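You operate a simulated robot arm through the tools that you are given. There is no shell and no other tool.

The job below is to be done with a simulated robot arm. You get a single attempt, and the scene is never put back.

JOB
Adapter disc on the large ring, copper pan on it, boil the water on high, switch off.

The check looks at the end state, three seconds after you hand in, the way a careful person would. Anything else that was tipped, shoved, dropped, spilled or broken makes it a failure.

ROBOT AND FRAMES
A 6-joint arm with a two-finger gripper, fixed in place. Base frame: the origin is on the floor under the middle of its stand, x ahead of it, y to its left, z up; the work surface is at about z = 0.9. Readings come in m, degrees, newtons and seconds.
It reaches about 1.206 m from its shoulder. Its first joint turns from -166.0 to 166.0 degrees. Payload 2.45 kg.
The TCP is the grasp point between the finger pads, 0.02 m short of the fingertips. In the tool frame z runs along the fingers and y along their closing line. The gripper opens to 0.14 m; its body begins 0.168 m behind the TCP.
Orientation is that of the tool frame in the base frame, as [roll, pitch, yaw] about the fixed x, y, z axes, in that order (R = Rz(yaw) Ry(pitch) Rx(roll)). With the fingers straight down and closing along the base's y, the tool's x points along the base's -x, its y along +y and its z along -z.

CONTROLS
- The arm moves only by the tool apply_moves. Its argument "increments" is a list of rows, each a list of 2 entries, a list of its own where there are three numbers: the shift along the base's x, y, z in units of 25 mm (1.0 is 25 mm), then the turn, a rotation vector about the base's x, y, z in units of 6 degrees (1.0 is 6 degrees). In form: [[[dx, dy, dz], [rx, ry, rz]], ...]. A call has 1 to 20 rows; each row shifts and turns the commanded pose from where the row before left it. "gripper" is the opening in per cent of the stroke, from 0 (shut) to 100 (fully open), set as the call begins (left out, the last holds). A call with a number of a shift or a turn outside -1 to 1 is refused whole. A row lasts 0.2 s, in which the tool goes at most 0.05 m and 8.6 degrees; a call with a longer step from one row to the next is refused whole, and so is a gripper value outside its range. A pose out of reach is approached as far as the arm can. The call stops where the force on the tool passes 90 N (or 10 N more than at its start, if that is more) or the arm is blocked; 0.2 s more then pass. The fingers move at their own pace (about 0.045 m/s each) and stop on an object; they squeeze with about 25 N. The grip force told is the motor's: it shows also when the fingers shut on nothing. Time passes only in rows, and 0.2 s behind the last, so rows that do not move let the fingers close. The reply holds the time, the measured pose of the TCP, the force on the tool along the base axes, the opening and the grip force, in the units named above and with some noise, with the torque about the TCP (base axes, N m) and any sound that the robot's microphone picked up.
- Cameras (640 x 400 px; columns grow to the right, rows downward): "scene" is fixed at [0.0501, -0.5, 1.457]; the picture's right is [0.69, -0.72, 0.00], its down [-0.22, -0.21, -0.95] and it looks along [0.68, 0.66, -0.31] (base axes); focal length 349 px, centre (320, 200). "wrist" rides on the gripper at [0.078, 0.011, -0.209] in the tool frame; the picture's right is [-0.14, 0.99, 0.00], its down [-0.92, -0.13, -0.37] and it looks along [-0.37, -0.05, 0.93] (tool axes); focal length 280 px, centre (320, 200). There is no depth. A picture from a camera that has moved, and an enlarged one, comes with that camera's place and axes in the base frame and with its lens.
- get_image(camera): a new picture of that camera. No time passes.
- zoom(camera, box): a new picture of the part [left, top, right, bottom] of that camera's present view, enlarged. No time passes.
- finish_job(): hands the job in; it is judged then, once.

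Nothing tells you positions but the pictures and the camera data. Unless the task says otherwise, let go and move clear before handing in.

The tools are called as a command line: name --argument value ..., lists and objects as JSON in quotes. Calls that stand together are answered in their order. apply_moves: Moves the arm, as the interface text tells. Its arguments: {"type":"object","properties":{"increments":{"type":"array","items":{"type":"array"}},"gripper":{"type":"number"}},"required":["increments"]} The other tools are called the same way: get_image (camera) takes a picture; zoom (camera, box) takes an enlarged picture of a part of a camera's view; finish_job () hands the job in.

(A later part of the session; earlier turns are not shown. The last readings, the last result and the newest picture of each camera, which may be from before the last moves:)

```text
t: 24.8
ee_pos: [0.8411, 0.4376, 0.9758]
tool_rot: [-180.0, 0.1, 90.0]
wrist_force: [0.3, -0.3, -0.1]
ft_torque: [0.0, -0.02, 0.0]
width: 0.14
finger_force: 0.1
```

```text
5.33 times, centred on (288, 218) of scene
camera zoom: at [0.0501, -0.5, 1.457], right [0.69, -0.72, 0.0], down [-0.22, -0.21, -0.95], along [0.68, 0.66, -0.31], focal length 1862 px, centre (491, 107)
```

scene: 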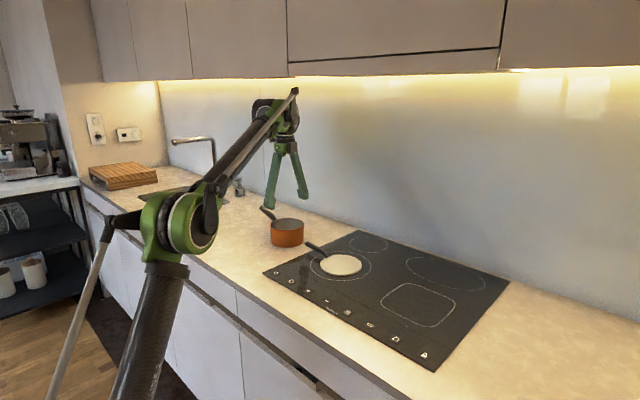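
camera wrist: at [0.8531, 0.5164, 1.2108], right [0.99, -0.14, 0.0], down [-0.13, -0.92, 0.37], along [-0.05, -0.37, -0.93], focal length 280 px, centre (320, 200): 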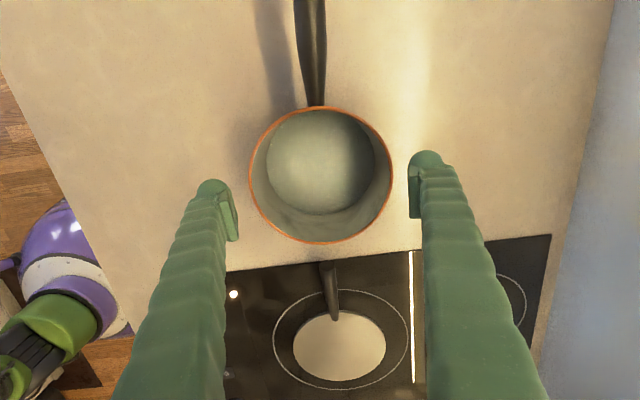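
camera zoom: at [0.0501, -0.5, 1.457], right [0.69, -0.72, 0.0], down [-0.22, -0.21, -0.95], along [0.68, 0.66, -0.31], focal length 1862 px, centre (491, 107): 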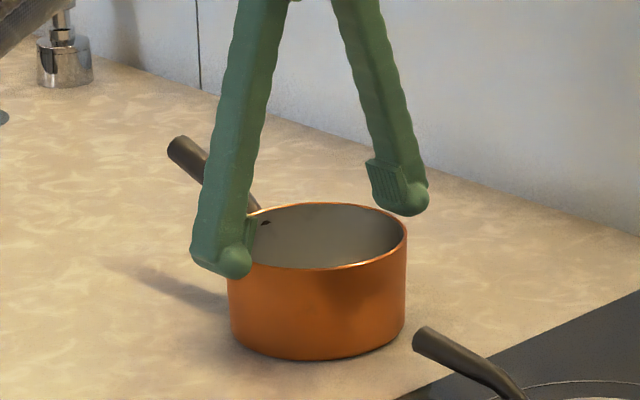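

Fingertips are past the rim with no contact force and about 4 mm of gap on each side. I'll continue down to mid-wall.

apply_moves --increments '[[[0.03, 0, -0.3], [0, 0, 0]], [[0, 0, -0.4], [0, 0, 0]], [[0, 0, -0.4], [0, 0, 0]], [[0, 0, -0.3], [0, 0, 0]], [[0, 0, 0], [0, 0, 0]]]' --gripper 100

get_image --camera "wrist"

zoom --camera "scene" --box '[240, 180, 336, 255]'

```text
t: 26.0
ee_pos: [0.8424, 0.4369, 0.9429]
tool_rot: [179.9, 0.0, 89.9]
wrist_force: [14.1, 4.3, 52.8]
ft_torque: [0.14, -0.34, -1.02]
width: 0.1406
finger_force: 0.5
```

```text
taken
camera wrist: at [0.8523, 0.5151, 1.1531], right [0.99, -0.14, 0.0], down [-0.13, -0.92, 0.37], along [-0.05, -0.36, -0.93], focal length 280 px, centre (320, 200)
```

wrist: 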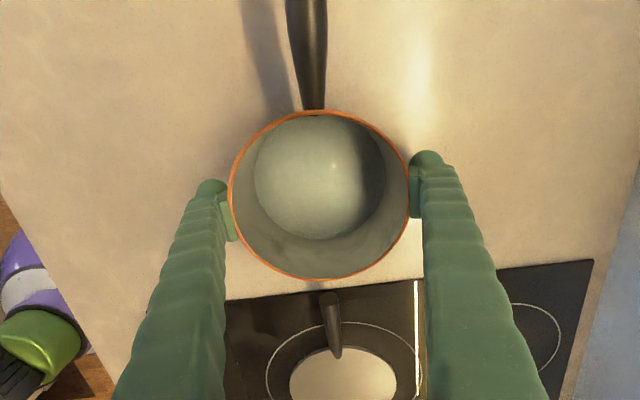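

```text
5.33 times, centred on (288, 218) of scene
camera zoom: at [0.0501, -0.5, 1.457], right [0.69, -0.72, 0.0], down [-0.22, -0.21, -0.95], along [0.68, 0.66, -0.31], focal length 1862 px, centre (491, 107)
```

zoom: 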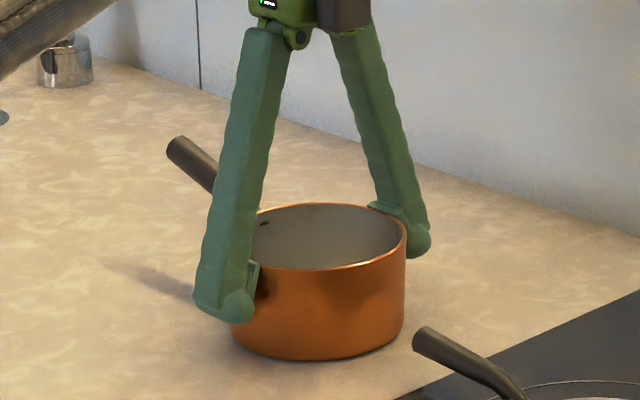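

There's now about 50 N of contact. The slanted part of the fingers above the pads is touching the rim, so I'll back off upward immediately.

apply_moves --increments '[[[0, 0, 0.2], [0, 0, 0]], [[0, 0, 0.1], [0, 0, 0]], [[0, 0, 0], [0, 0, 0]]]' --gripper 100

get_image --camera "wrist"

zoom --camera "scene" --box '[240, 180, 336, 255]'

```text
t: 26.8
ee_pos: [0.8435, 0.4372, 0.9499]
tool_rot: [179.9, 0.0, 90.0]
wrist_force: [-0.5, -0.2, -0.2]
ft_torque: [0.0, 0.03, -0.02]
width: 0.1398
finger_force: 0.0
```

```text
taken
camera wrist: at [0.853, 0.5165, 1.1583], right [0.99, -0.14, 0.0], down [-0.13, -0.92, 0.37], along [-0.05, -0.37, -0.93], focal length 280 px, centre (320, 200)
```

wrist: 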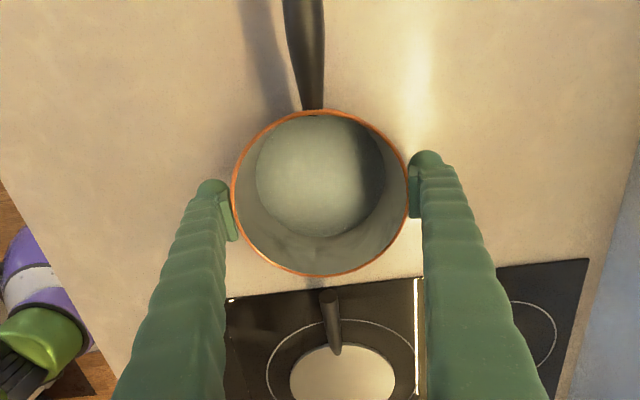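

```text
5.33 times, centred on (288, 218) of scene
camera zoom: at [0.0501, -0.5, 1.457], right [0.69, -0.72, 0.0], down [-0.22, -0.21, -0.95], along [0.68, 0.66, -0.31], focal length 1862 px, centre (491, 107)
```

zoom: 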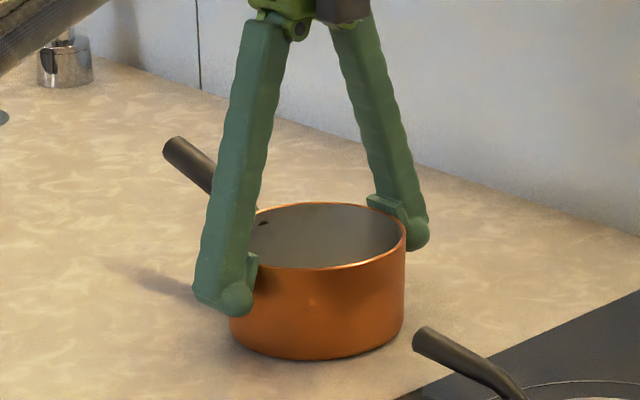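

Contact is cleared: zero force and the pan is level and undisturbed. The fingers narrow above the pads, so I'll raise to put the rim at about pad height (TCP near 0.962), then squeeze.

apply_moves --increments '[[[0, 0, 0.3], [0, 0, 0]], [[0, 0, 0.15], [0, 0, 0]], [[0, 0, 0], [0, 0, 0]]]' --gripper 100

apply_moves --increments '[[[0, 0, 0], [0, 0, 0]], [[0, 0, 0], [0, 0, 0]], [[0, 0, 0], [0, 0, 0]], [[0, 0, 0], [0, 0, 0]]]' --gripper 75

get_image --camera "wrist"

zoom --camera "scene" --box '[240, 180, 336, 255]'

```text
t: 27.6
ee_pos: [0.8433, 0.4361, 0.9597]
tool_rot: [179.9, 0.0, 90.0]
wrist_force: [-0.1, 0.9, 0.4]
ft_torque: [0.01, 0.02, -0.01]
width: 0.1402
finger_force: 0.1
```

```text
t: 28.6
ee_pos: [0.8421, 0.4375, 0.96]
tool_rot: [180.0, 0.0, 90.0]
wrist_force: [1.7, 0.9, 2.5]
ft_torque: [-0.02, -0.07, -0.24]
width: 0.1291
finger_force: 25.1
```

```text
taken
camera wrist: at [0.8533, 0.5162, 1.1701], right [0.99, -0.14, 0.0], down [-0.13, -0.92, 0.37], along [-0.05, -0.37, -0.93], focal length 280 px, centre (320, 200)
```

wrist: 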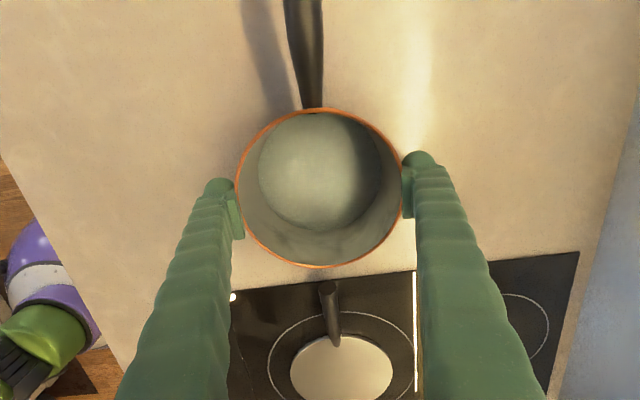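

```text
5.33 times, centred on (288, 218) of scene
camera zoom: at [0.0501, -0.5, 1.457], right [0.69, -0.72, 0.0], down [-0.22, -0.21, -0.95], along [0.68, 0.66, -0.31], focal length 1862 px, centre (491, 107)
```

zoom: 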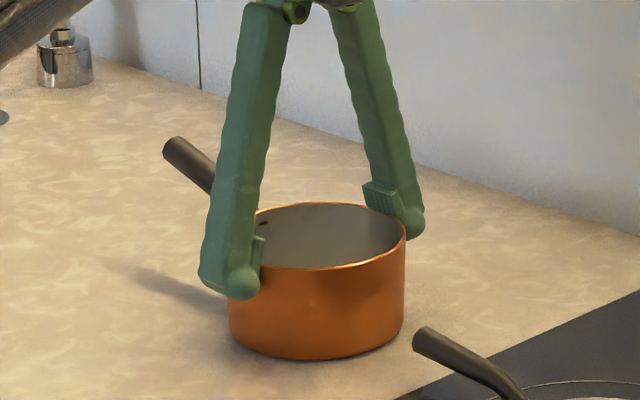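

Pads are on the wall at 129 mm with 25 N and little side force. I'll make a gentle test lift of about 1 cm.

apply_moves --increments '[[[0, 0, 0.1], [0, 0, 0]], [[0, 0, 0.1], [0, 0, 0]], [[0, 0, 0.1], [0, 0, 0]], [[0, 0, 0.1], [0, 0, 0]], [[0, 0, 0], [0, 0, 0]]]' --gripper 75

get_image --camera "wrist"

zoom --camera "scene" --box '[240, 180, 336, 255]'

```text
t: 29.8
ee_pos: [0.8427, 0.4381, 0.9705]
tool_rot: [-180.0, 0.1, 90.0]
wrist_force: [0.0, -0.2, 0.0]
ft_torque: [-0.16, 0.0, 0.01]
width: 0.1231
finger_force: 25.1
```

```text
taken
camera wrist: at [0.8535, 0.5164, 1.1793], right [0.99, -0.14, 0.0], down [-0.13, -0.92, 0.37], along [-0.05, -0.37, -0.93], focal length 280 px, centre (320, 200)
```

wrist: 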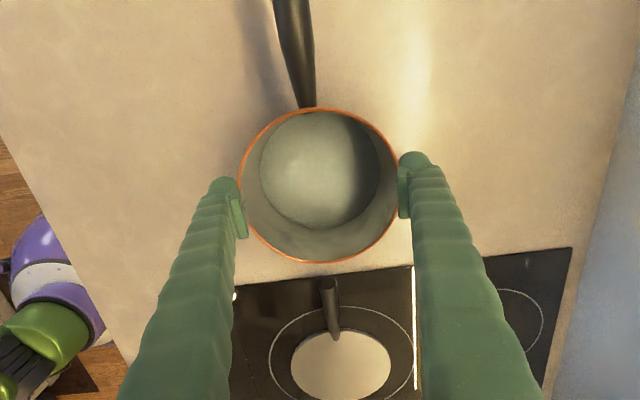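

```text
5.33 times, centred on (288, 218) of scene
camera zoom: at [0.0501, -0.5, 1.457], right [0.69, -0.72, 0.0], down [-0.22, -0.21, -0.95], along [0.68, 0.66, -0.31], focal length 1862 px, centre (491, 107)
```

zoom: 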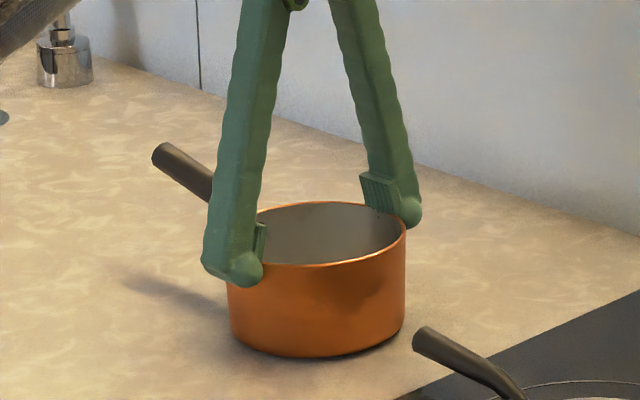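

The pan slipped out of the grip without leaving the counter. The pads tilt inward at this wide opening, so an across-the-body grip can't lift it. I'll open and rise clear, then plan to pinch the wall near the handle instead, where the pads will be almost parallel.

apply_moves --increments '[[[0, 0, 0], [0, 0, 0]], [[0, 0, 0], [0, 0, 0]], [[0, 0, 0.3], [0, 0, 0]], [[0, 0, 0.6], [0, 0, 0]], [[0, 0, 1], [0, 0, 0]], [[0, 0, 1], [0, 0, 0]], [[0, 0, 0.7], [0, 0, 0]], [[0, 0, 0], [0, 0, 0]]]' --gripper 100

get_image --camera "wrist"

zoom --camera "wrist" --box '[240, 0, 400, 240]'

zoom --camera "scene" --box '[240, 190, 336, 265]'

```text
t: 31.6
ee_pos: [0.8424, 0.4375, 1.0595]
tool_rot: [-180.0, 0.1, 90.0]
wrist_force: [0.5, 0.3, -0.2]
ft_torque: [-0.01, 0.0, -0.04]
width: 0.1398
finger_force: 0.1
```

```text
taken
camera wrist: at [0.8528, 0.5161, 1.2696], right [0.99, -0.14, 0.0], down [-0.13, -0.92, 0.37], along [-0.05, -0.37, -0.93], focal length 280 px, centre (320, 200)
```

wrist: 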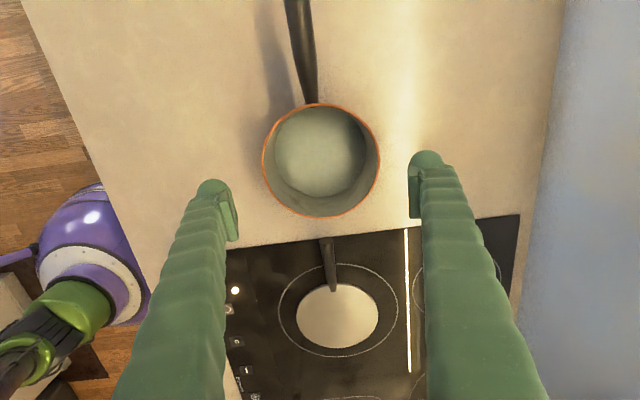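

```text
1.67 times, centred on (320, 120) of wrist
camera zoom: at [0.8528, 0.5161, 1.2696], right [0.99, -0.14, 0.0], down [-0.13, -0.92, 0.37], along [-0.05, -0.37, -0.93], focal length 467 px, centre (320, 333)
```

zoom: 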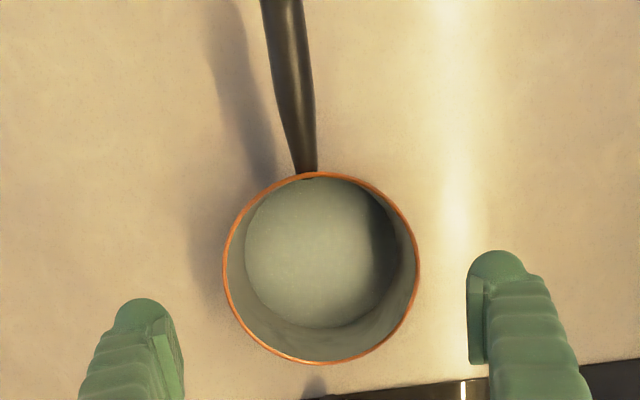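

```text
5.33 times, centred on (288, 228) of scene
camera zoom: at [0.0501, -0.5, 1.457], right [0.69, -0.72, 0.0], down [-0.22, -0.21, -0.95], along [0.68, 0.66, -0.31], focal length 1862 px, centre (491, 53)
```

zoom: 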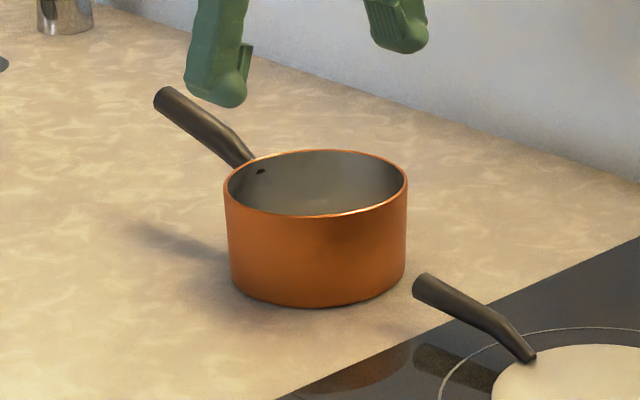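

The pan is still upright at about (0.8425, 0.437), handle straight along +y. I'll turn the tool +55° so it closes radially at a wall point 35° off the handle, near (0.879, 0.489), with the gripper only part open.

apply_moves --increments '[[[0.1464, 0.207, 0], [0, 0, 1]], [[0.1464, 0.207, 0], [0, 0, 1]], [[0.1464, 0.207, 0], [0, 0, 1]], [[0.1464, 0.207, 0], [0, 0, 1]], [[0.1464, 0.207, 0], [0, 0, 1]], [[0.1464, 0.207, 0], [0, 0, 1]], [[0.1464, 0.207, 0], [0, 0, 1]], [[0.1464, 0.207, 0], [0, 0, 1]], [[0.1464, 0.207, 0], [0, 0, 1]], [[0.1464, 0.207, 0], [0, 0, 0.167]], [[0, 0, 0], [0, 0, 0]]]' --gripper 35

get_image --camera "wrist"

zoom --camera "scene" --box '[240, 180, 336, 255]'

```text
t: 34.0
ee_pos: [0.8806, 0.4891, 1.0608]
tool_rot: [-180.0, 0.0, 145.0]
wrist_force: [0.5, -0.4, 0.1]
ft_torque: [-0.03, 0.01, -0.04]
width: 0.0489
finger_force: 0.0
```

```text
taken
camera wrist: at [0.8214, 0.5439, 1.2697], right [0.68, 0.73, 0.0], down [0.68, -0.63, 0.37], along [0.27, -0.25, -0.93], focal length 280 px, centre (320, 200)
```

wrist: 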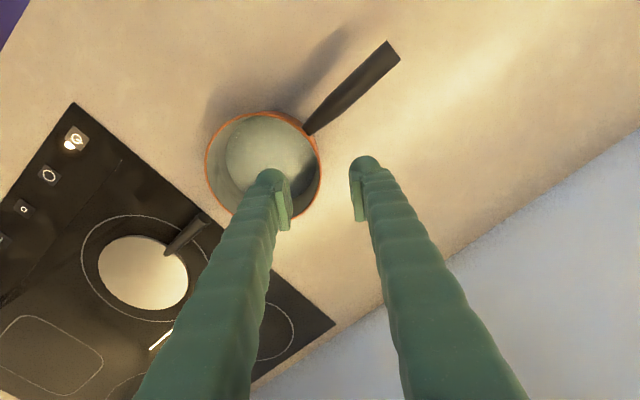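

```text
5.33 times, centred on (288, 218) of scene
camera zoom: at [0.0501, -0.5, 1.457], right [0.69, -0.72, 0.0], down [-0.22, -0.21, -0.95], along [0.68, 0.66, -0.31], focal length 1862 px, centre (491, 107)
```

zoom: 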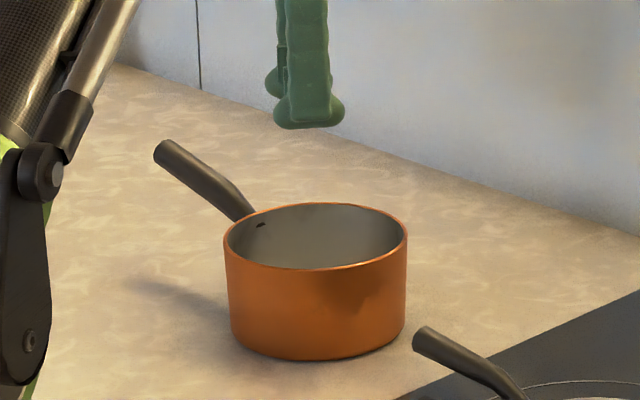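

The wall point now lies directly below the grasp point. I'll descend to just above the rim and check again.

apply_moves --increments '[[[0, 0, -0.5], [0, 0, 0]], [[0, 0, -0.8], [0, 0, 0]], [[0, 0, -0.8], [0, 0, 0]], [[0, 0, -0.5], [0, 0, 0]], [[0, 0, 0], [0, 0, 0]]]' --gripper 35

get_image --camera "wrist"

zoom --camera "wrist" --box '[220, 110, 420, 250]'

zoom --camera "scene" --box '[240, 180, 336, 255]'

```text
t: 35.2
ee_pos: [0.8791, 0.4892, 0.9953]
tool_rot: [-180.0, 0.0, 145.1]
wrist_force: [-0.3, 0.0, 0.1]
ft_torque: [0.01, -0.01, -0.01]
width: 0.0491
finger_force: 0.1
```

```text
taken
camera wrist: at [0.8214, 0.5441, 1.2047], right [0.68, 0.73, 0.0], down [0.68, -0.63, 0.37], along [0.27, -0.25, -0.93], focal length 280 px, centre (320, 200)
```

wrist: 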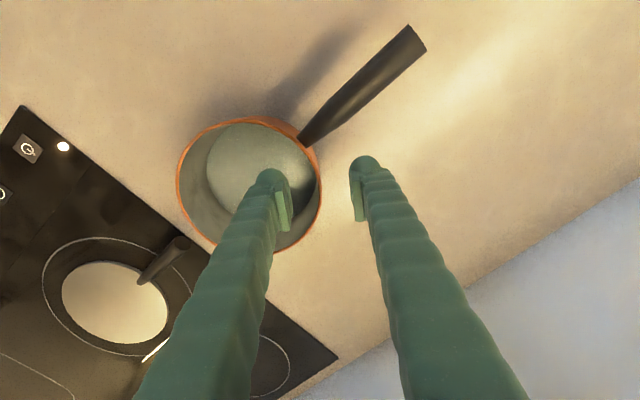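

```text
2.86 times, centred on (320, 180) of wrist
camera zoom: at [0.8214, 0.5441, 1.2047], right [0.68, 0.73, 0.0], down [0.68, -0.63, 0.37], along [0.27, -0.25, -0.93], focal length 801 px, centre (320, 257)
```

zoom: 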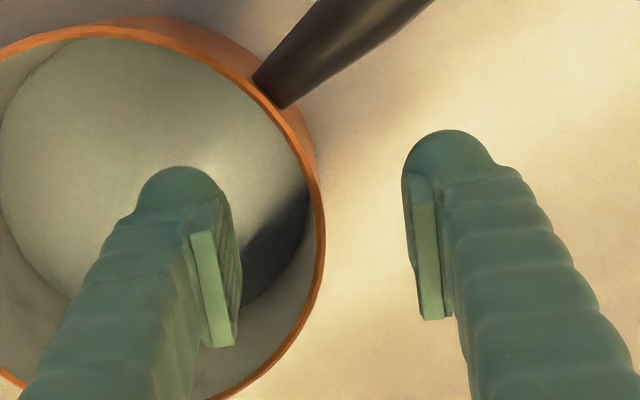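

```text
5.33 times, centred on (288, 218) of scene
camera zoom: at [0.0501, -0.5, 1.457], right [0.69, -0.72, 0.0], down [-0.22, -0.21, -0.95], along [0.68, 0.66, -0.31], focal length 1862 px, centre (491, 107)
```

zoom: 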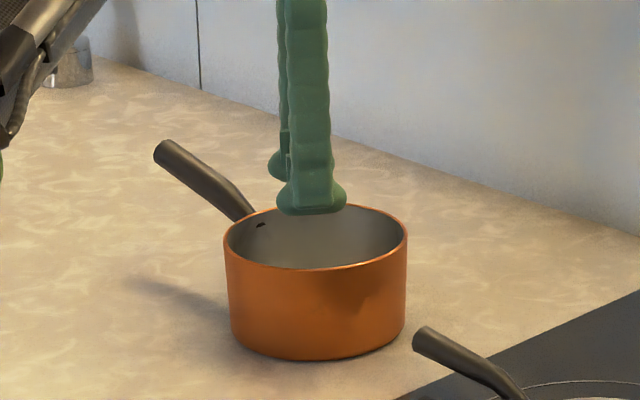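

One finger is over the inside of the pan and the other outside, with the wall midway between and the handle clear. Descending so the pads overlap the wall fully.

apply_moves --increments '[[[0, 0, -0.5], [0, 0, 0]], [[0, 0, -0.5], [0, 0, 0]], [[0, 0, -0.4], [0, 0, 0]], [[0, 0, -0.4], [0, 0, 0]], [[0, 0, -0.3], [0, 0, 0]], [[0, 0, 0], [0, 0, 0]]]' --gripper 35

get_image --camera "wrist"

zoom --camera "scene" --box '[240, 180, 336, 255]'

```text
t: 36.6
ee_pos: [0.8792, 0.4886, 0.943]
tool_rot: [-180.0, 0.0, 144.9]
wrist_force: [-0.2, -0.3, -0.3]
ft_torque: [-0.04, -0.02, -0.04]
width: 0.049
finger_force: 0.0
```

```text
taken
camera wrist: at [0.8212, 0.5438, 1.152], right [0.68, 0.73, 0.0], down [0.68, -0.63, 0.37], along [0.27, -0.25, -0.93], focal length 280 px, centre (320, 200)
```

wrist: 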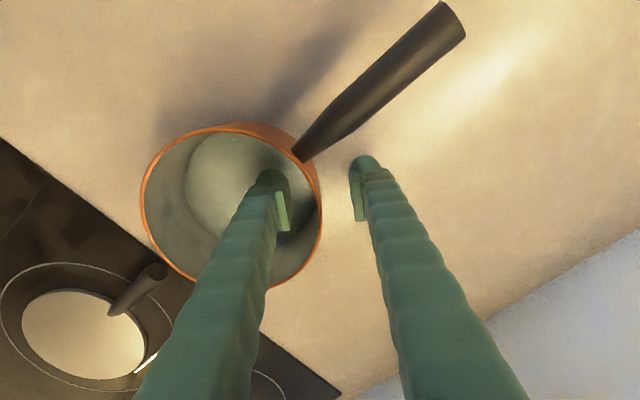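

```text
5.33 times, centred on (288, 218) of scene
camera zoom: at [0.0501, -0.5, 1.457], right [0.69, -0.72, 0.0], down [-0.22, -0.21, -0.95], along [0.68, 0.66, -0.31], focal length 1862 px, centre (491, 107)
```

zoom: 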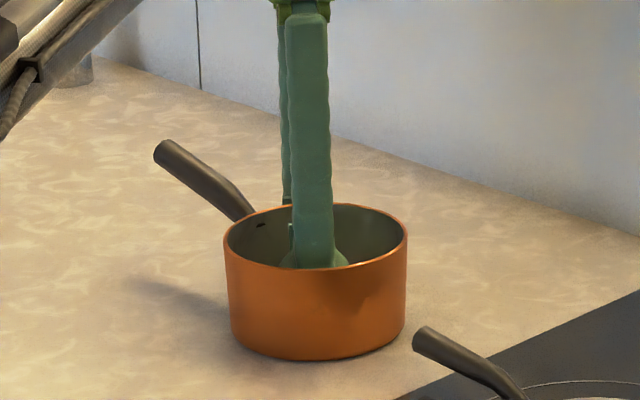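

No contact; the wall stands between the pads. Closing on it now.

apply_moves --increments '[[[0, 0, 0], [0, 0, 0]], [[0, 0, 0], [0, 0, 0]], [[0, 0, 0], [0, 0, 0]], [[0, 0, 0], [0, 0, 0]], [[0, 0, 0], [0, 0, 0]], [[0, 0, 0], [0, 0, 0]]]' --gripper 0

get_image --camera "wrist"

zoom --camera "scene" --box '[240, 180, 336, 255]'

```text
t: 38.0
ee_pos: [0.8799, 0.4892, 0.9425]
tool_rot: [179.9, -0.1, 145.0]
wrist_force: [0.3, -1.4, 0.9]
ft_torque: [0.01, 0.08, 0.12]
width: 0.0062
finger_force: 25.4
```

```text
taken
camera wrist: at [0.8213, 0.5436, 1.1521], right [0.68, 0.73, 0.0], down [0.68, -0.63, 0.37], along [0.27, -0.25, -0.93], focal length 280 px, centre (320, 200)
```

wrist: 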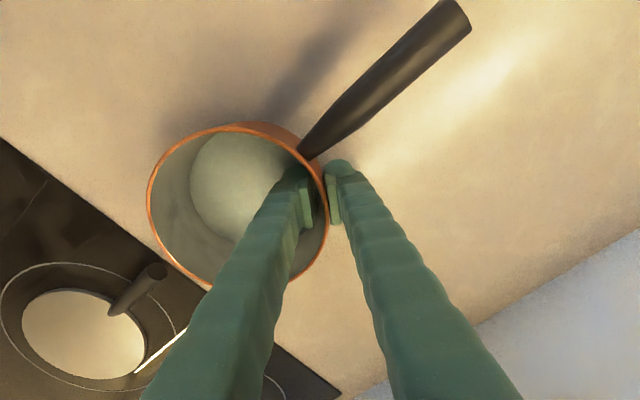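

```text
5.33 times, centred on (288, 218) of scene
camera zoom: at [0.0501, -0.5, 1.457], right [0.69, -0.72, 0.0], down [-0.22, -0.21, -0.95], along [0.68, 0.66, -0.31], focal length 1862 px, centre (491, 107)
```

zoom: 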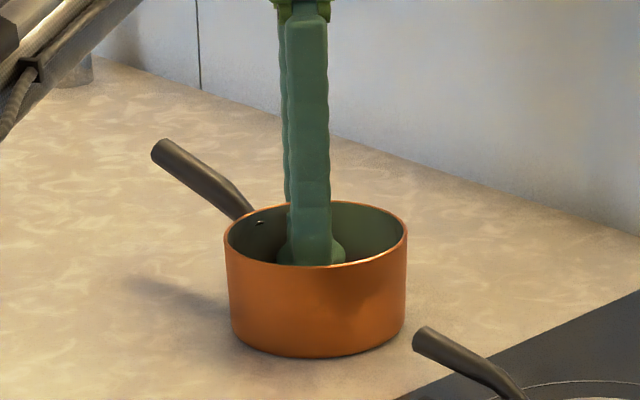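

The wall is held (6.2 mm, 25 N). Test lift of a few millimetres.

apply_moves --increments '[[[0, 0, 0.1], [0, 0, 0]], [[0, 0, 0.1], [0, 0, 0]], [[0, 0, 0.1], [0, 0, 0]], [[0, 0, 0], [0, 0, 0]]]' --gripper 0

get_image --camera "wrist"

zoom --camera "scene" --box '[240, 180, 336, 255]'

```text
t: 39.0
ee_pos: [0.8806, 0.4903, 0.9498]
tool_rot: [179.9, 0.0, 145.0]
wrist_force: [1.5, 1.3, -4.7]
ft_torque: [-0.09, -0.06, -0.02]
width: 0.0062
finger_force: 25.3
```

```text
taken
camera wrist: at [0.8216, 0.5441, 1.1595], right [0.68, 0.73, 0.0], down [0.68, -0.63, 0.37], along [0.27, -0.25, -0.93], focal length 280 px, centre (320, 200)
```

wrist: 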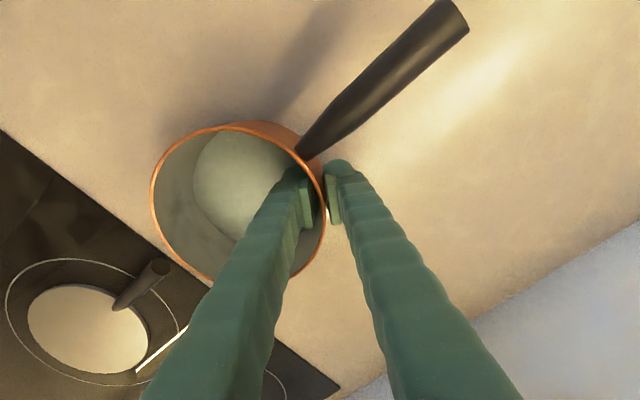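

```text
5.33 times, centred on (288, 218) of scene
camera zoom: at [0.0501, -0.5, 1.457], right [0.69, -0.72, 0.0], down [-0.22, -0.21, -0.95], along [0.68, 0.66, -0.31], focal length 1862 px, centre (491, 107)
```

zoom: 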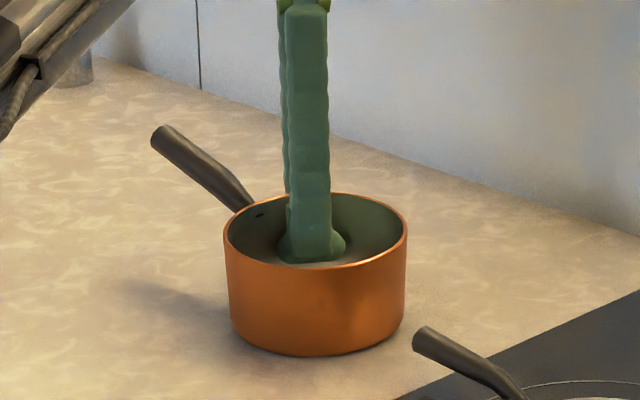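

Tool carries about 4.7 N with the far edge of the pan still on the counter, so the pan is pivoting slightly in the pads. I'll raise a few mm more and see whether the pads take up the moment.

apply_moves --increments '[[[0, 0, 0.1], [0, 0, 0]], [[0, 0, 0.1], [0, 0, 0]], [[0, 0, 0.1], [0, 0, 0]], [[0, 0, 0], [0, 0, 0]]]' --gripper 0

get_image --camera "wrist"

zoom --camera "scene" --box '[240, 180, 336, 255]'

```text
t: 40.0
ee_pos: [0.8811, 0.4888, 0.9578]
tool_rot: [-180.0, 0.0, 145.0]
wrist_force: [0.3, -0.9, -4.8]
ft_torque: [0.07, -0.23, 0.01]
width: 0.0062
finger_force: 25.1
```

```text
taken
camera wrist: at [0.822, 0.5438, 1.167], right [0.68, 0.73, 0.0], down [0.68, -0.63, 0.37], along [0.27, -0.25, -0.93], focal length 280 px, centre (320, 200)
```

wrist: 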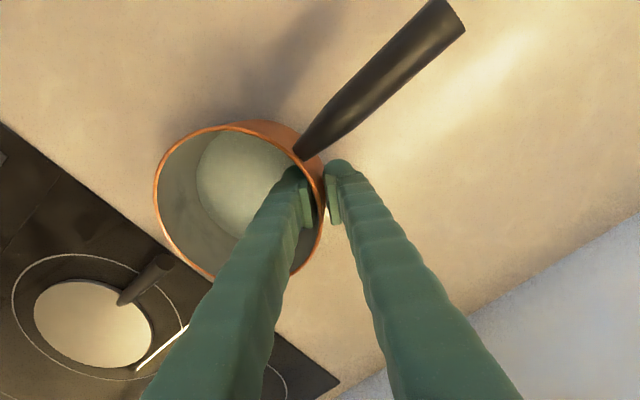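

```text
5.33 times, centred on (288, 218) of scene
camera zoom: at [0.0501, -0.5, 1.457], right [0.69, -0.72, 0.0], down [-0.22, -0.21, -0.95], along [0.68, 0.66, -0.31], focal length 1862 px, centre (491, 107)
```

zoom: 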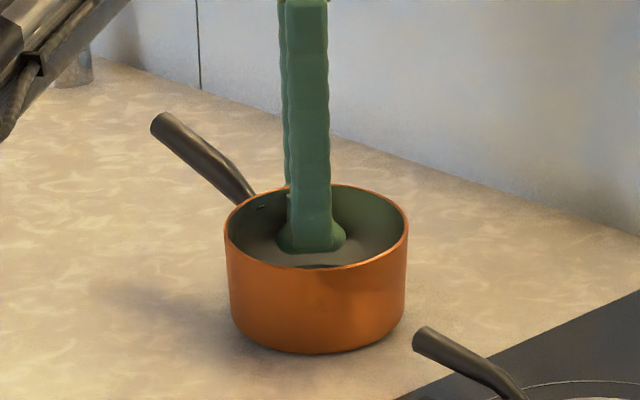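

zoom --camera "wrist" --box '[140, 100, 360, 290]'

zoom --camera "scene" --box '[266, 206, 314, 246]'

```text
2.11 times, centred on (250, 195) of wrist
camera zoom: at [0.822, 0.5438, 1.167], right [0.68, 0.73, 0.0], down [0.68, -0.63, 0.37], along [0.27, -0.25, -0.93], focal length 590 px, centre (467, 210)
```

zoom: 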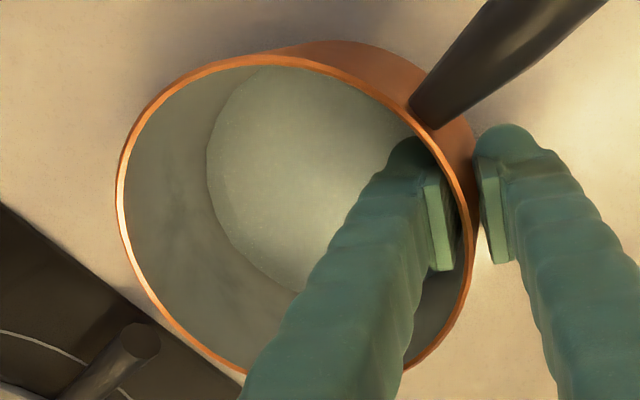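

```text
10.00 times, centred on (290, 226) of scene
camera zoom: at [0.0501, -0.5, 1.457], right [0.69, -0.72, 0.0], down [-0.22, -0.21, -0.95], along [0.68, 0.66, -0.31], focal length 3492 px, centre (620, -60)
```

zoom: 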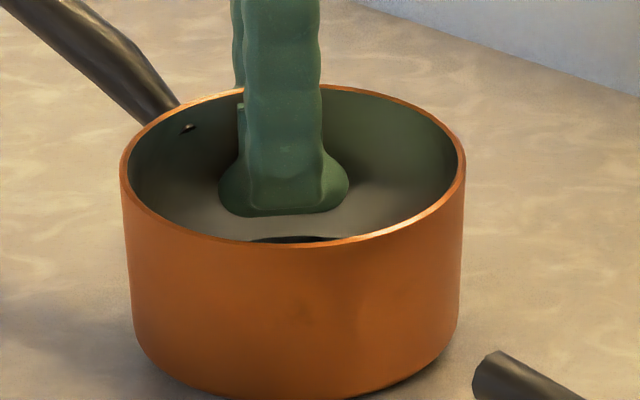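

There is a shallow layer of water in the pan with plenty of freeboard, and the resisting torque is building as I lift. I'll continue in small steps and keep the tilt small.

apply_moves --increments '[[[0, 0, 0.1], [0, 0, 0]], [[0, 0, 0.1], [0, 0, 0]], [[0, 0, 0.1], [0, 0, 0]], [[0, 0, 0], [0, 0, 0]]]' --gripper 0

zoom --camera "wrist" --box '[140, 100, 360, 290]'

zoom --camera "scene" --box '[240, 180, 336, 255]'

```text
t: 41.0
ee_pos: [0.879, 0.4896, 0.9647]
tool_rot: [180.0, 0.0, 144.9]
wrist_force: [-0.5, -0.3, -6.3]
ft_torque: [0.1, -0.19, -0.01]
width: 0.0059
finger_force: 25.3
```

```text
2.11 times, centred on (250, 195) of wrist
camera zoom: at [0.8217, 0.5436, 1.1742], right [0.68, 0.73, 0.0], down [0.68, -0.63, 0.37], along [0.27, -0.25, -0.93], focal length 590 px, centre (467, 210)
```

zoom: 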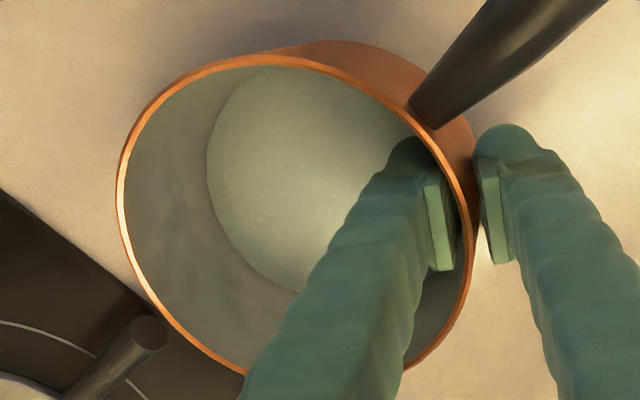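

```text
5.33 times, centred on (288, 218) of scene
camera zoom: at [0.0501, -0.5, 1.457], right [0.69, -0.72, 0.0], down [-0.22, -0.21, -0.95], along [0.68, 0.66, -0.31], focal length 1862 px, centre (491, 107)
```

zoom: 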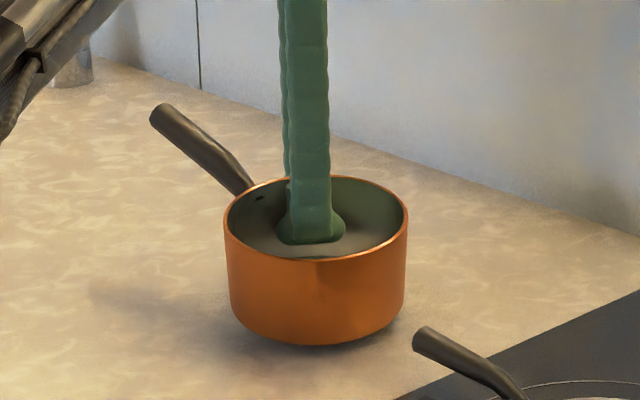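

The pan is fully off the counter now: 6.3 N total and holding steady in the grip with about 6° of tilt. I'll level it with a small tool rotation while lifting slowly.

apply_moves --increments '[[[0, 0, 0.2], [0, 0, 0]], [[0, 0, 0.2], [-0.2, 0.14, 0]], [[0, 0, 0.2], [-0.2, 0.14, 0]], [[0, 0, 0.2], [-0.2, 0.14, 0]], [[0, 0, 0.2], [-0.2, 0.14, 0]], [[0, 0, 0], [0, 0, 0]]]' --gripper 0

get_image --camera "wrist"

zoom --camera "scene" --box '[240, 180, 336, 255]'

```text
t: 42.4
ee_pos: [0.8799, 0.4898, 0.9903]
tool_rot: [-174.1, 0.0, 145.0]
wrist_force: [-0.5, -0.3, -6.5]
ft_torque: [0.07, -0.24, -0.02]
width: 0.0063
finger_force: 25.4
```

```text
taken
camera wrist: at [0.8339, 0.5612, 1.1974], right [0.68, 0.73, -0.1], down [0.7, -0.6, 0.38], along [0.22, -0.33, -0.92], focal length 280 px, centre (320, 200)
```

wrist: 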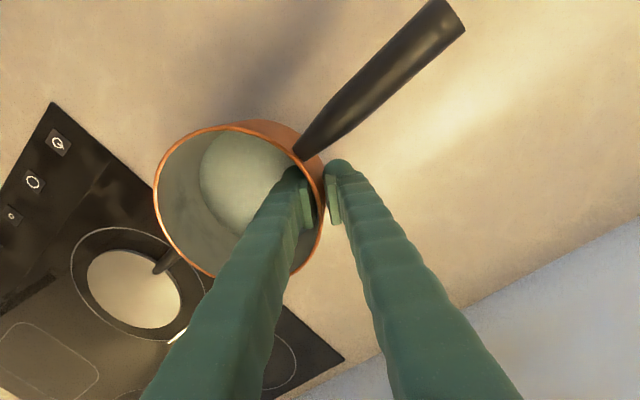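

```text
5.33 times, centred on (288, 218) of scene
camera zoom: at [0.0501, -0.5, 1.457], right [0.69, -0.72, 0.0], down [-0.22, -0.21, -0.95], along [0.68, 0.66, -0.31], focal length 1862 px, centre (491, 107)
```

zoom: 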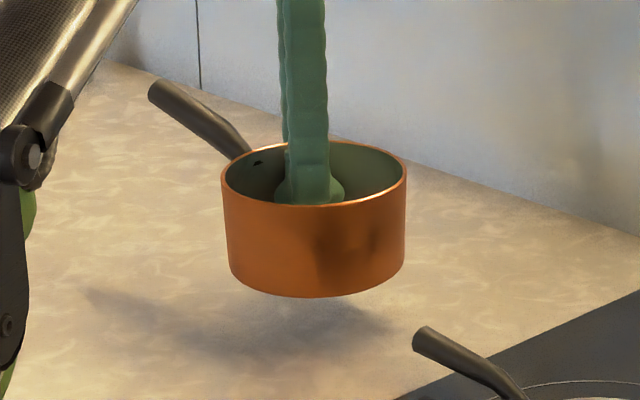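

The pan is level to within a couple of degrees and stable in the grip at 6.5 N. I'll raise it a bit more with a small roll correction, then carry it slowly toward the ring.

apply_moves --increments '[[[0, 0, 0.3], [0.06, 0.09, 0]], [[0, 0, 0.3], [0.06, 0.09, 0]], [[0, 0, 0.3], [0.06, 0.09, 0]], [[0, 0, 0.3], [0, 0, 0]], [[0, -0.15, 0.2], [0, 0, 0]], [[0, -0.3, 0.1], [0, 0, 0]], [[0, -0.4, 0], [0, 0, 0]], [[0, -0.4, 0], [0, 0, 0]], [[0, -0.4, 0], [0, 0, 0]], [[0, -0.4, 0], [0, 0, 0]], [[0, -0.4, 0], [0, 0, 0]], [[0, -0.3, 0], [0, 0, 0]], [[0, -0.15, 0], [0, 0, 0]], [[0, 0, 0], [0, 0, 0]]]' --gripper 0

get_image --camera "wrist"

zoom --camera "scene" --box '[240, 160, 400, 285]'

```text
t: 45.4
ee_pos: [0.8793, 0.4178, 1.0271]
tool_rot: [-174.1, -1.9, 145.0]
wrist_force: [0.4, -0.1, -6.4]
ft_torque: [0.07, -0.22, -0.02]
width: 0.0061
finger_force: 25.3
```

```text
taken
camera wrist: at [0.8402, 0.4848, 1.2372], right [0.68, 0.73, -0.11], down [0.71, -0.61, 0.35], along [0.19, -0.31, -0.93], focal length 280 px, centre (320, 200)
```

wrist: 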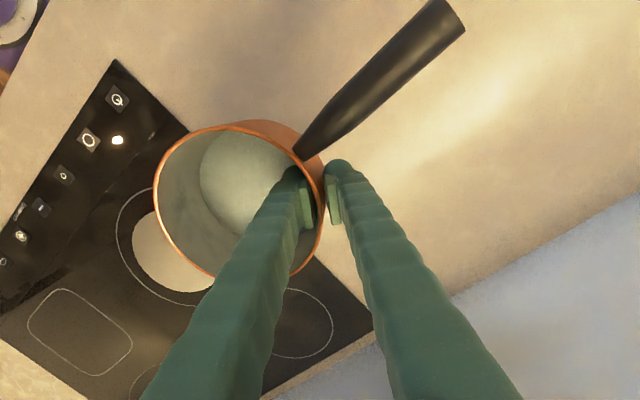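

```text
3.20 times, centred on (320, 222) of scene
camera zoom: at [0.0501, -0.5, 1.457], right [0.69, -0.72, 0.0], down [-0.22, -0.21, -0.95], along [0.68, 0.66, -0.31], focal length 1118 px, centre (320, 128)
```

zoom: 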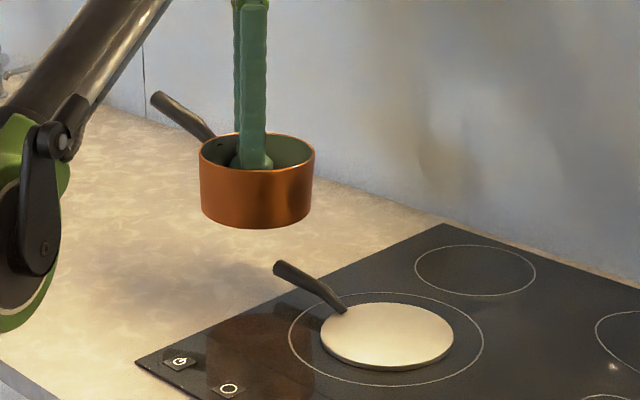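

The grip is steady. Continuing toward the spot above the disc.

apply_moves --increments '[[[0, -0.15, 0], [0, 0, 0]], [[0, -0.3, 0], [0, 0, 0]], [[-0.03, -0.4, 0], [0, 0, 0]], [[-0.03, -0.45, 0], [0, 0, 0]], [[-0.03, -0.45, 0], [0, 0, 0]], [[-0.03, -0.45, 0], [0, 0, 0]], [[-0.03, -0.45, 0], [0, 0, 0]], [[-0.03, -0.45, 0], [0, 0, 0]], [[-0.03, -0.45, 0], [0, 0, 0]], [[-0.03, -0.45, 0], [0, 0, 0]], [[-0.03, -0.45, 0], [0, 0, 0]], [[-0.03, -0.45, 0], [0, 0, 0]], [[-0.03, -0.45, 0], [0, 0, 0]], [[-0.03, -0.45, 0], [0, 0, 0]], [[-0.03, -0.45, 0], [0, 0, 0]], [[-0.03, -0.45, 0], [0, 0, 0]], [[-0.01, -0.45, 0], [0, 0, 0]], [[0, -0.45, 0], [0, 0, 0]], [[0, -0.3, 0], [0, 0, 0]], [[0, -0.15, 0], [0, 0, 0]]]' --gripper 0

get_image --camera "wrist"

get_image --camera "scene"

zoom --camera "scene" --box '[270, 185, 414, 290]'

```text
t: 49.6
ee_pos: [0.8679, 0.2162, 1.0269]
tool_rot: [-174.1, -1.9, 145.0]
wrist_force: [0.1, 0.1, -5.7]
ft_torque: [0.04, -0.23, -0.01]
width: 0.0059
finger_force: 24.9
```

```text
taken
camera wrist: at [0.828, 0.2844, 1.2377], right [0.67, 0.73, -0.11], down [0.71, -0.61, 0.35], along [0.19, -0.31, -0.93], focal length 280 px, centre (320, 200)
```

wrist: 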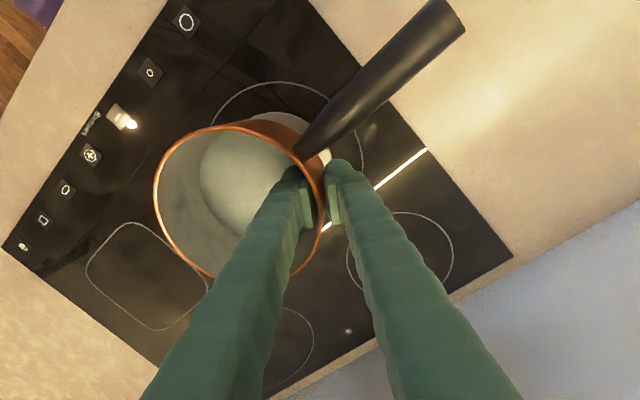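

```text
taken
```

scene: 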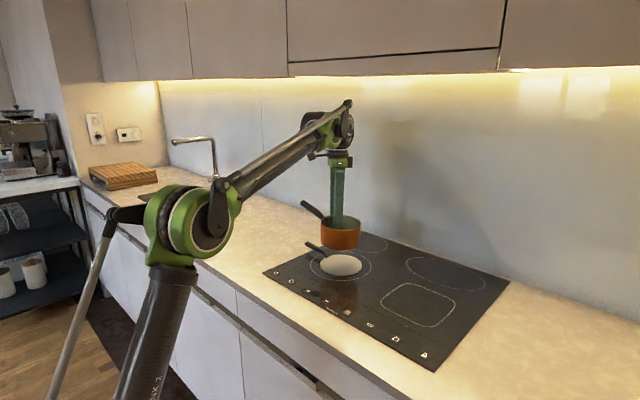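

```text
3.81 times, centred on (342, 238) of scene
camera zoom: at [0.0501, -0.5, 1.457], right [0.69, -0.72, 0.0], down [-0.22, -0.21, -0.95], along [0.68, 0.66, -0.31], focal length 1330 px, centre (236, 57)
```

zoom: 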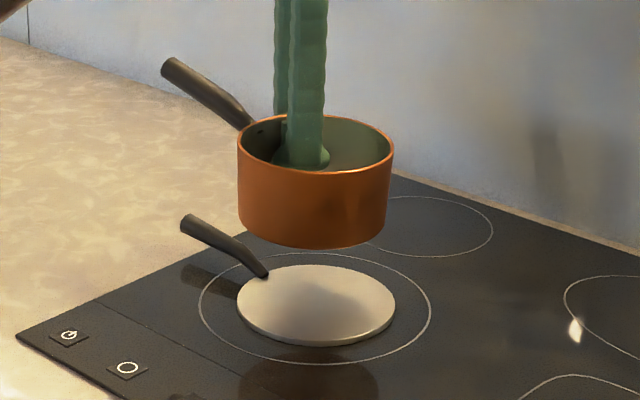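

The pan hangs over the disc. I'll zoom in to get the pan/disc alignment before lowering.

zoom --camera "wrist" --box '[140, 60, 400, 290]'

zoom --camera "scene" --box '[310, 205, 390, 285]'

```text
1.74 times, centred on (270, 175) of wrist
camera zoom: at [0.828, 0.2844, 1.2377], right [0.67, 0.73, -0.11], down [0.71, -0.61, 0.35], along [0.19, -0.31, -0.93], focal length 488 px, centre (407, 244)
```

zoom: 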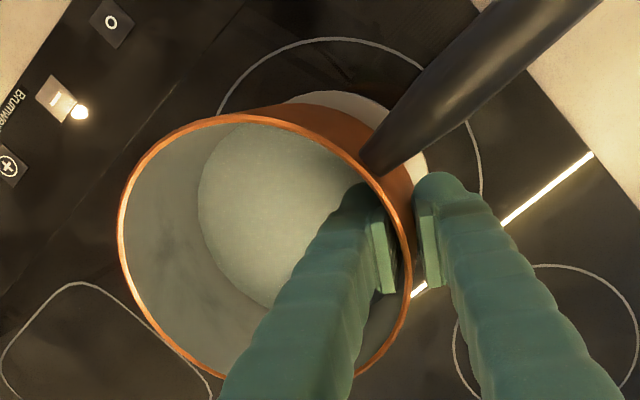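

```text
5.00 times, centred on (350, 245) of scene
camera zoom: at [0.0501, -0.5, 1.457], right [0.69, -0.72, 0.0], down [-0.22, -0.21, -0.95], along [0.68, 0.66, -0.31], focal length 1746 px, centre (170, -25)
```

zoom: 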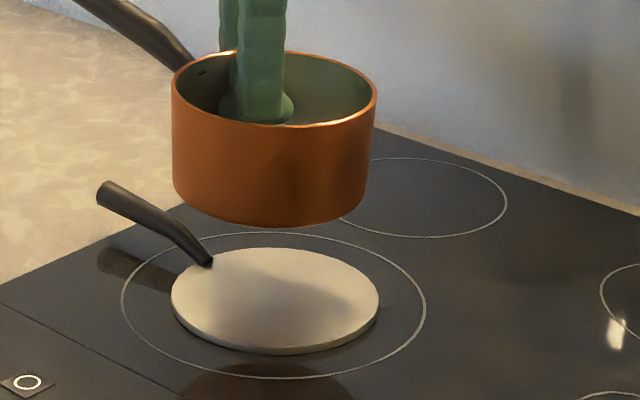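

Pan centre is at about (0.8325, 0.1655) and the disc at (0.8335, 0.1615), with its handle root ending 60 mm from the disc's centre. I'll shift the pan about 14 mm toward −y so its wall clears the handle root, then lower to just above the disc.

apply_moves --increments '[[[-0.02, -0.2, 0], [0, 0, 0]], [[-0.02, -0.25, 0], [0, 0, 0]], [[0, -0.13, -0.1], [0, 0, 0]], [[0, 0, -0.3], [0, 0, 0]], [[0, 0, -0.4], [0, 0, 0]], [[0, 0, -0.4], [0, 0, 0]], [[0, 0, -0.4], [0, 0, 0]], [[0, 0, -0.3], [0, 0, 0]], [[0, 0, -0.2], [0, 0, 0]], [[0, 0, 0], [0, 0, 0]]]' --gripper 0

get_image --camera "wrist"

zoom --camera "scene" --box '[310, 205, 390, 285]'

```text
t: 51.8
ee_pos: [0.8671, 0.2035, 0.9761]
tool_rot: [-174.1, -2.0, 144.9]
wrist_force: [-0.2, -0.2, -5.9]
ft_torque: [0.1, -0.19, 0.02]
width: 0.0062
finger_force: 24.7
```

```text
taken
camera wrist: at [0.8272, 0.2698, 1.185], right [0.68, 0.73, -0.11], down [0.71, -0.61, 0.35], along [0.19, -0.31, -0.93], focal length 280 px, centre (320, 200)
```

wrist: 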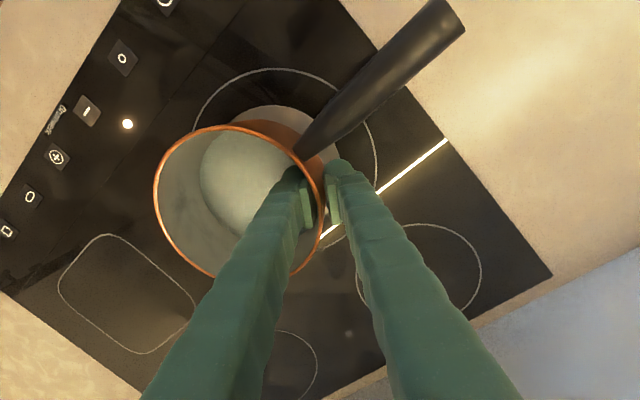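

```text
5.00 times, centred on (350, 245) of scene
camera zoom: at [0.0501, -0.5, 1.457], right [0.69, -0.72, 0.0], down [-0.22, -0.21, -0.95], along [0.68, 0.66, -0.31], focal length 1746 px, centre (170, -25)
```

zoom: 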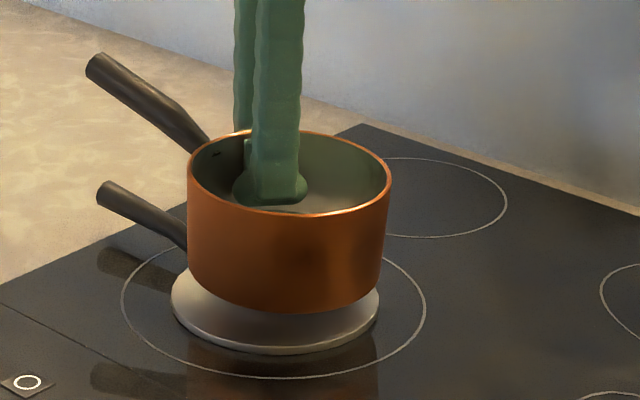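

Everything lines up and the handles are clear of each other. Lowering the last two centimetres in small steps.

apply_moves --increments '[[[0, 0, -0.2], [0, 0, 0]], [[0, 0, -0.2], [0, 0, 0]], [[0, 0, 0], [0, 0, 0]]]' --gripper 0

apply_moves --increments '[[[0, 0, -0.1], [0, 0, 0]], [[0, 0, 0], [0, 0, 0]]]' --gripper 0

zoom --camera "scene" --box '[310, 205, 390, 285]'

```text
t: 52.6
ee_pos: [0.8685, 0.201, 0.9646]
tool_rot: [-174.0, -2.0, 145.0]
wrist_force: [0.0, 0.1, -5.2]
ft_torque: [0.06, -0.21, 0.01]
width: 0.0061
finger_force: 24.6
```

```text
t: 53.2
ee_pos: [0.8682, 0.2016, 0.9623]
tool_rot: [-174.1, -1.8, 144.9]
wrist_force: [0.3, -0.1, -5.7]
ft_torque: [0.08, -0.22, 0.0]
width: 0.0061
finger_force: 24.8
```

```text
5.00 times, centred on (350, 245) of scene
camera zoom: at [0.0501, -0.5, 1.457], right [0.69, -0.72, 0.0], down [-0.22, -0.21, -0.95], along [0.68, 0.66, -0.31], focal length 1746 px, centre (170, -25)
```

zoom: 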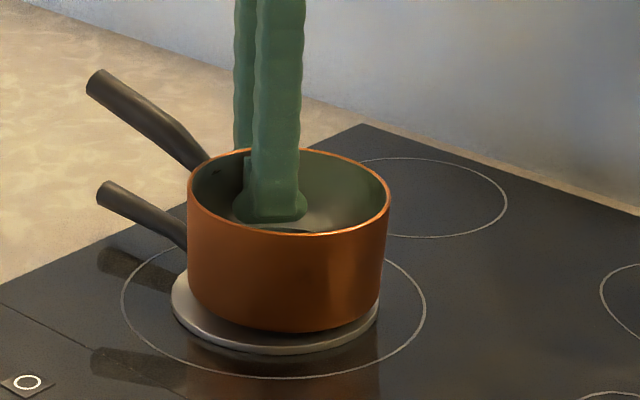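

apply_moves --increments '[[[0, 0, -0.1], [0, 0, 0]], [[0, 0, 0], [0, 0, 0]]]' --gripper 0

apply_moves --increments '[[[0, 0, -0.1], [0, 0, 0]], [[0, 0, 0], [0, 0, 0]]]' --gripper 0

zoom --camera "scene" --box '[310, 205, 390, 285]'

```text
t: 53.8
ee_pos: [0.868, 0.2019, 0.9599]
tool_rot: [-174.1, -1.9, 145.1]
wrist_force: [0.9, 0.3, -6.1]
ft_torque: [0.08, -0.2, 0.0]
width: 0.0064
finger_force: 25.0
```

```text
t: 54.4
ee_pos: [0.8671, 0.2014, 0.9574]
tool_rot: [-174.1, -1.9, 145.0]
wrist_force: [-0.3, 0.6, -5.6]
ft_torque: [0.08, -0.21, 0.01]
width: 0.0063
finger_force: 25.0
```

```text
5.00 times, centred on (350, 245) of scene
camera zoom: at [0.0501, -0.5, 1.457], right [0.69, -0.72, 0.0], down [-0.22, -0.21, -0.95], along [0.68, 0.66, -0.31], focal length 1746 px, centre (170, -25)
```

zoom: 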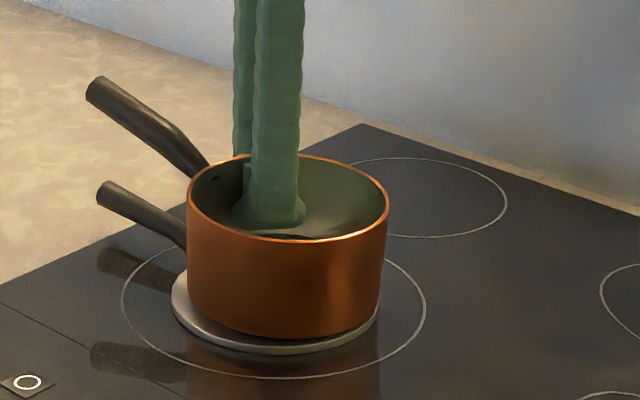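

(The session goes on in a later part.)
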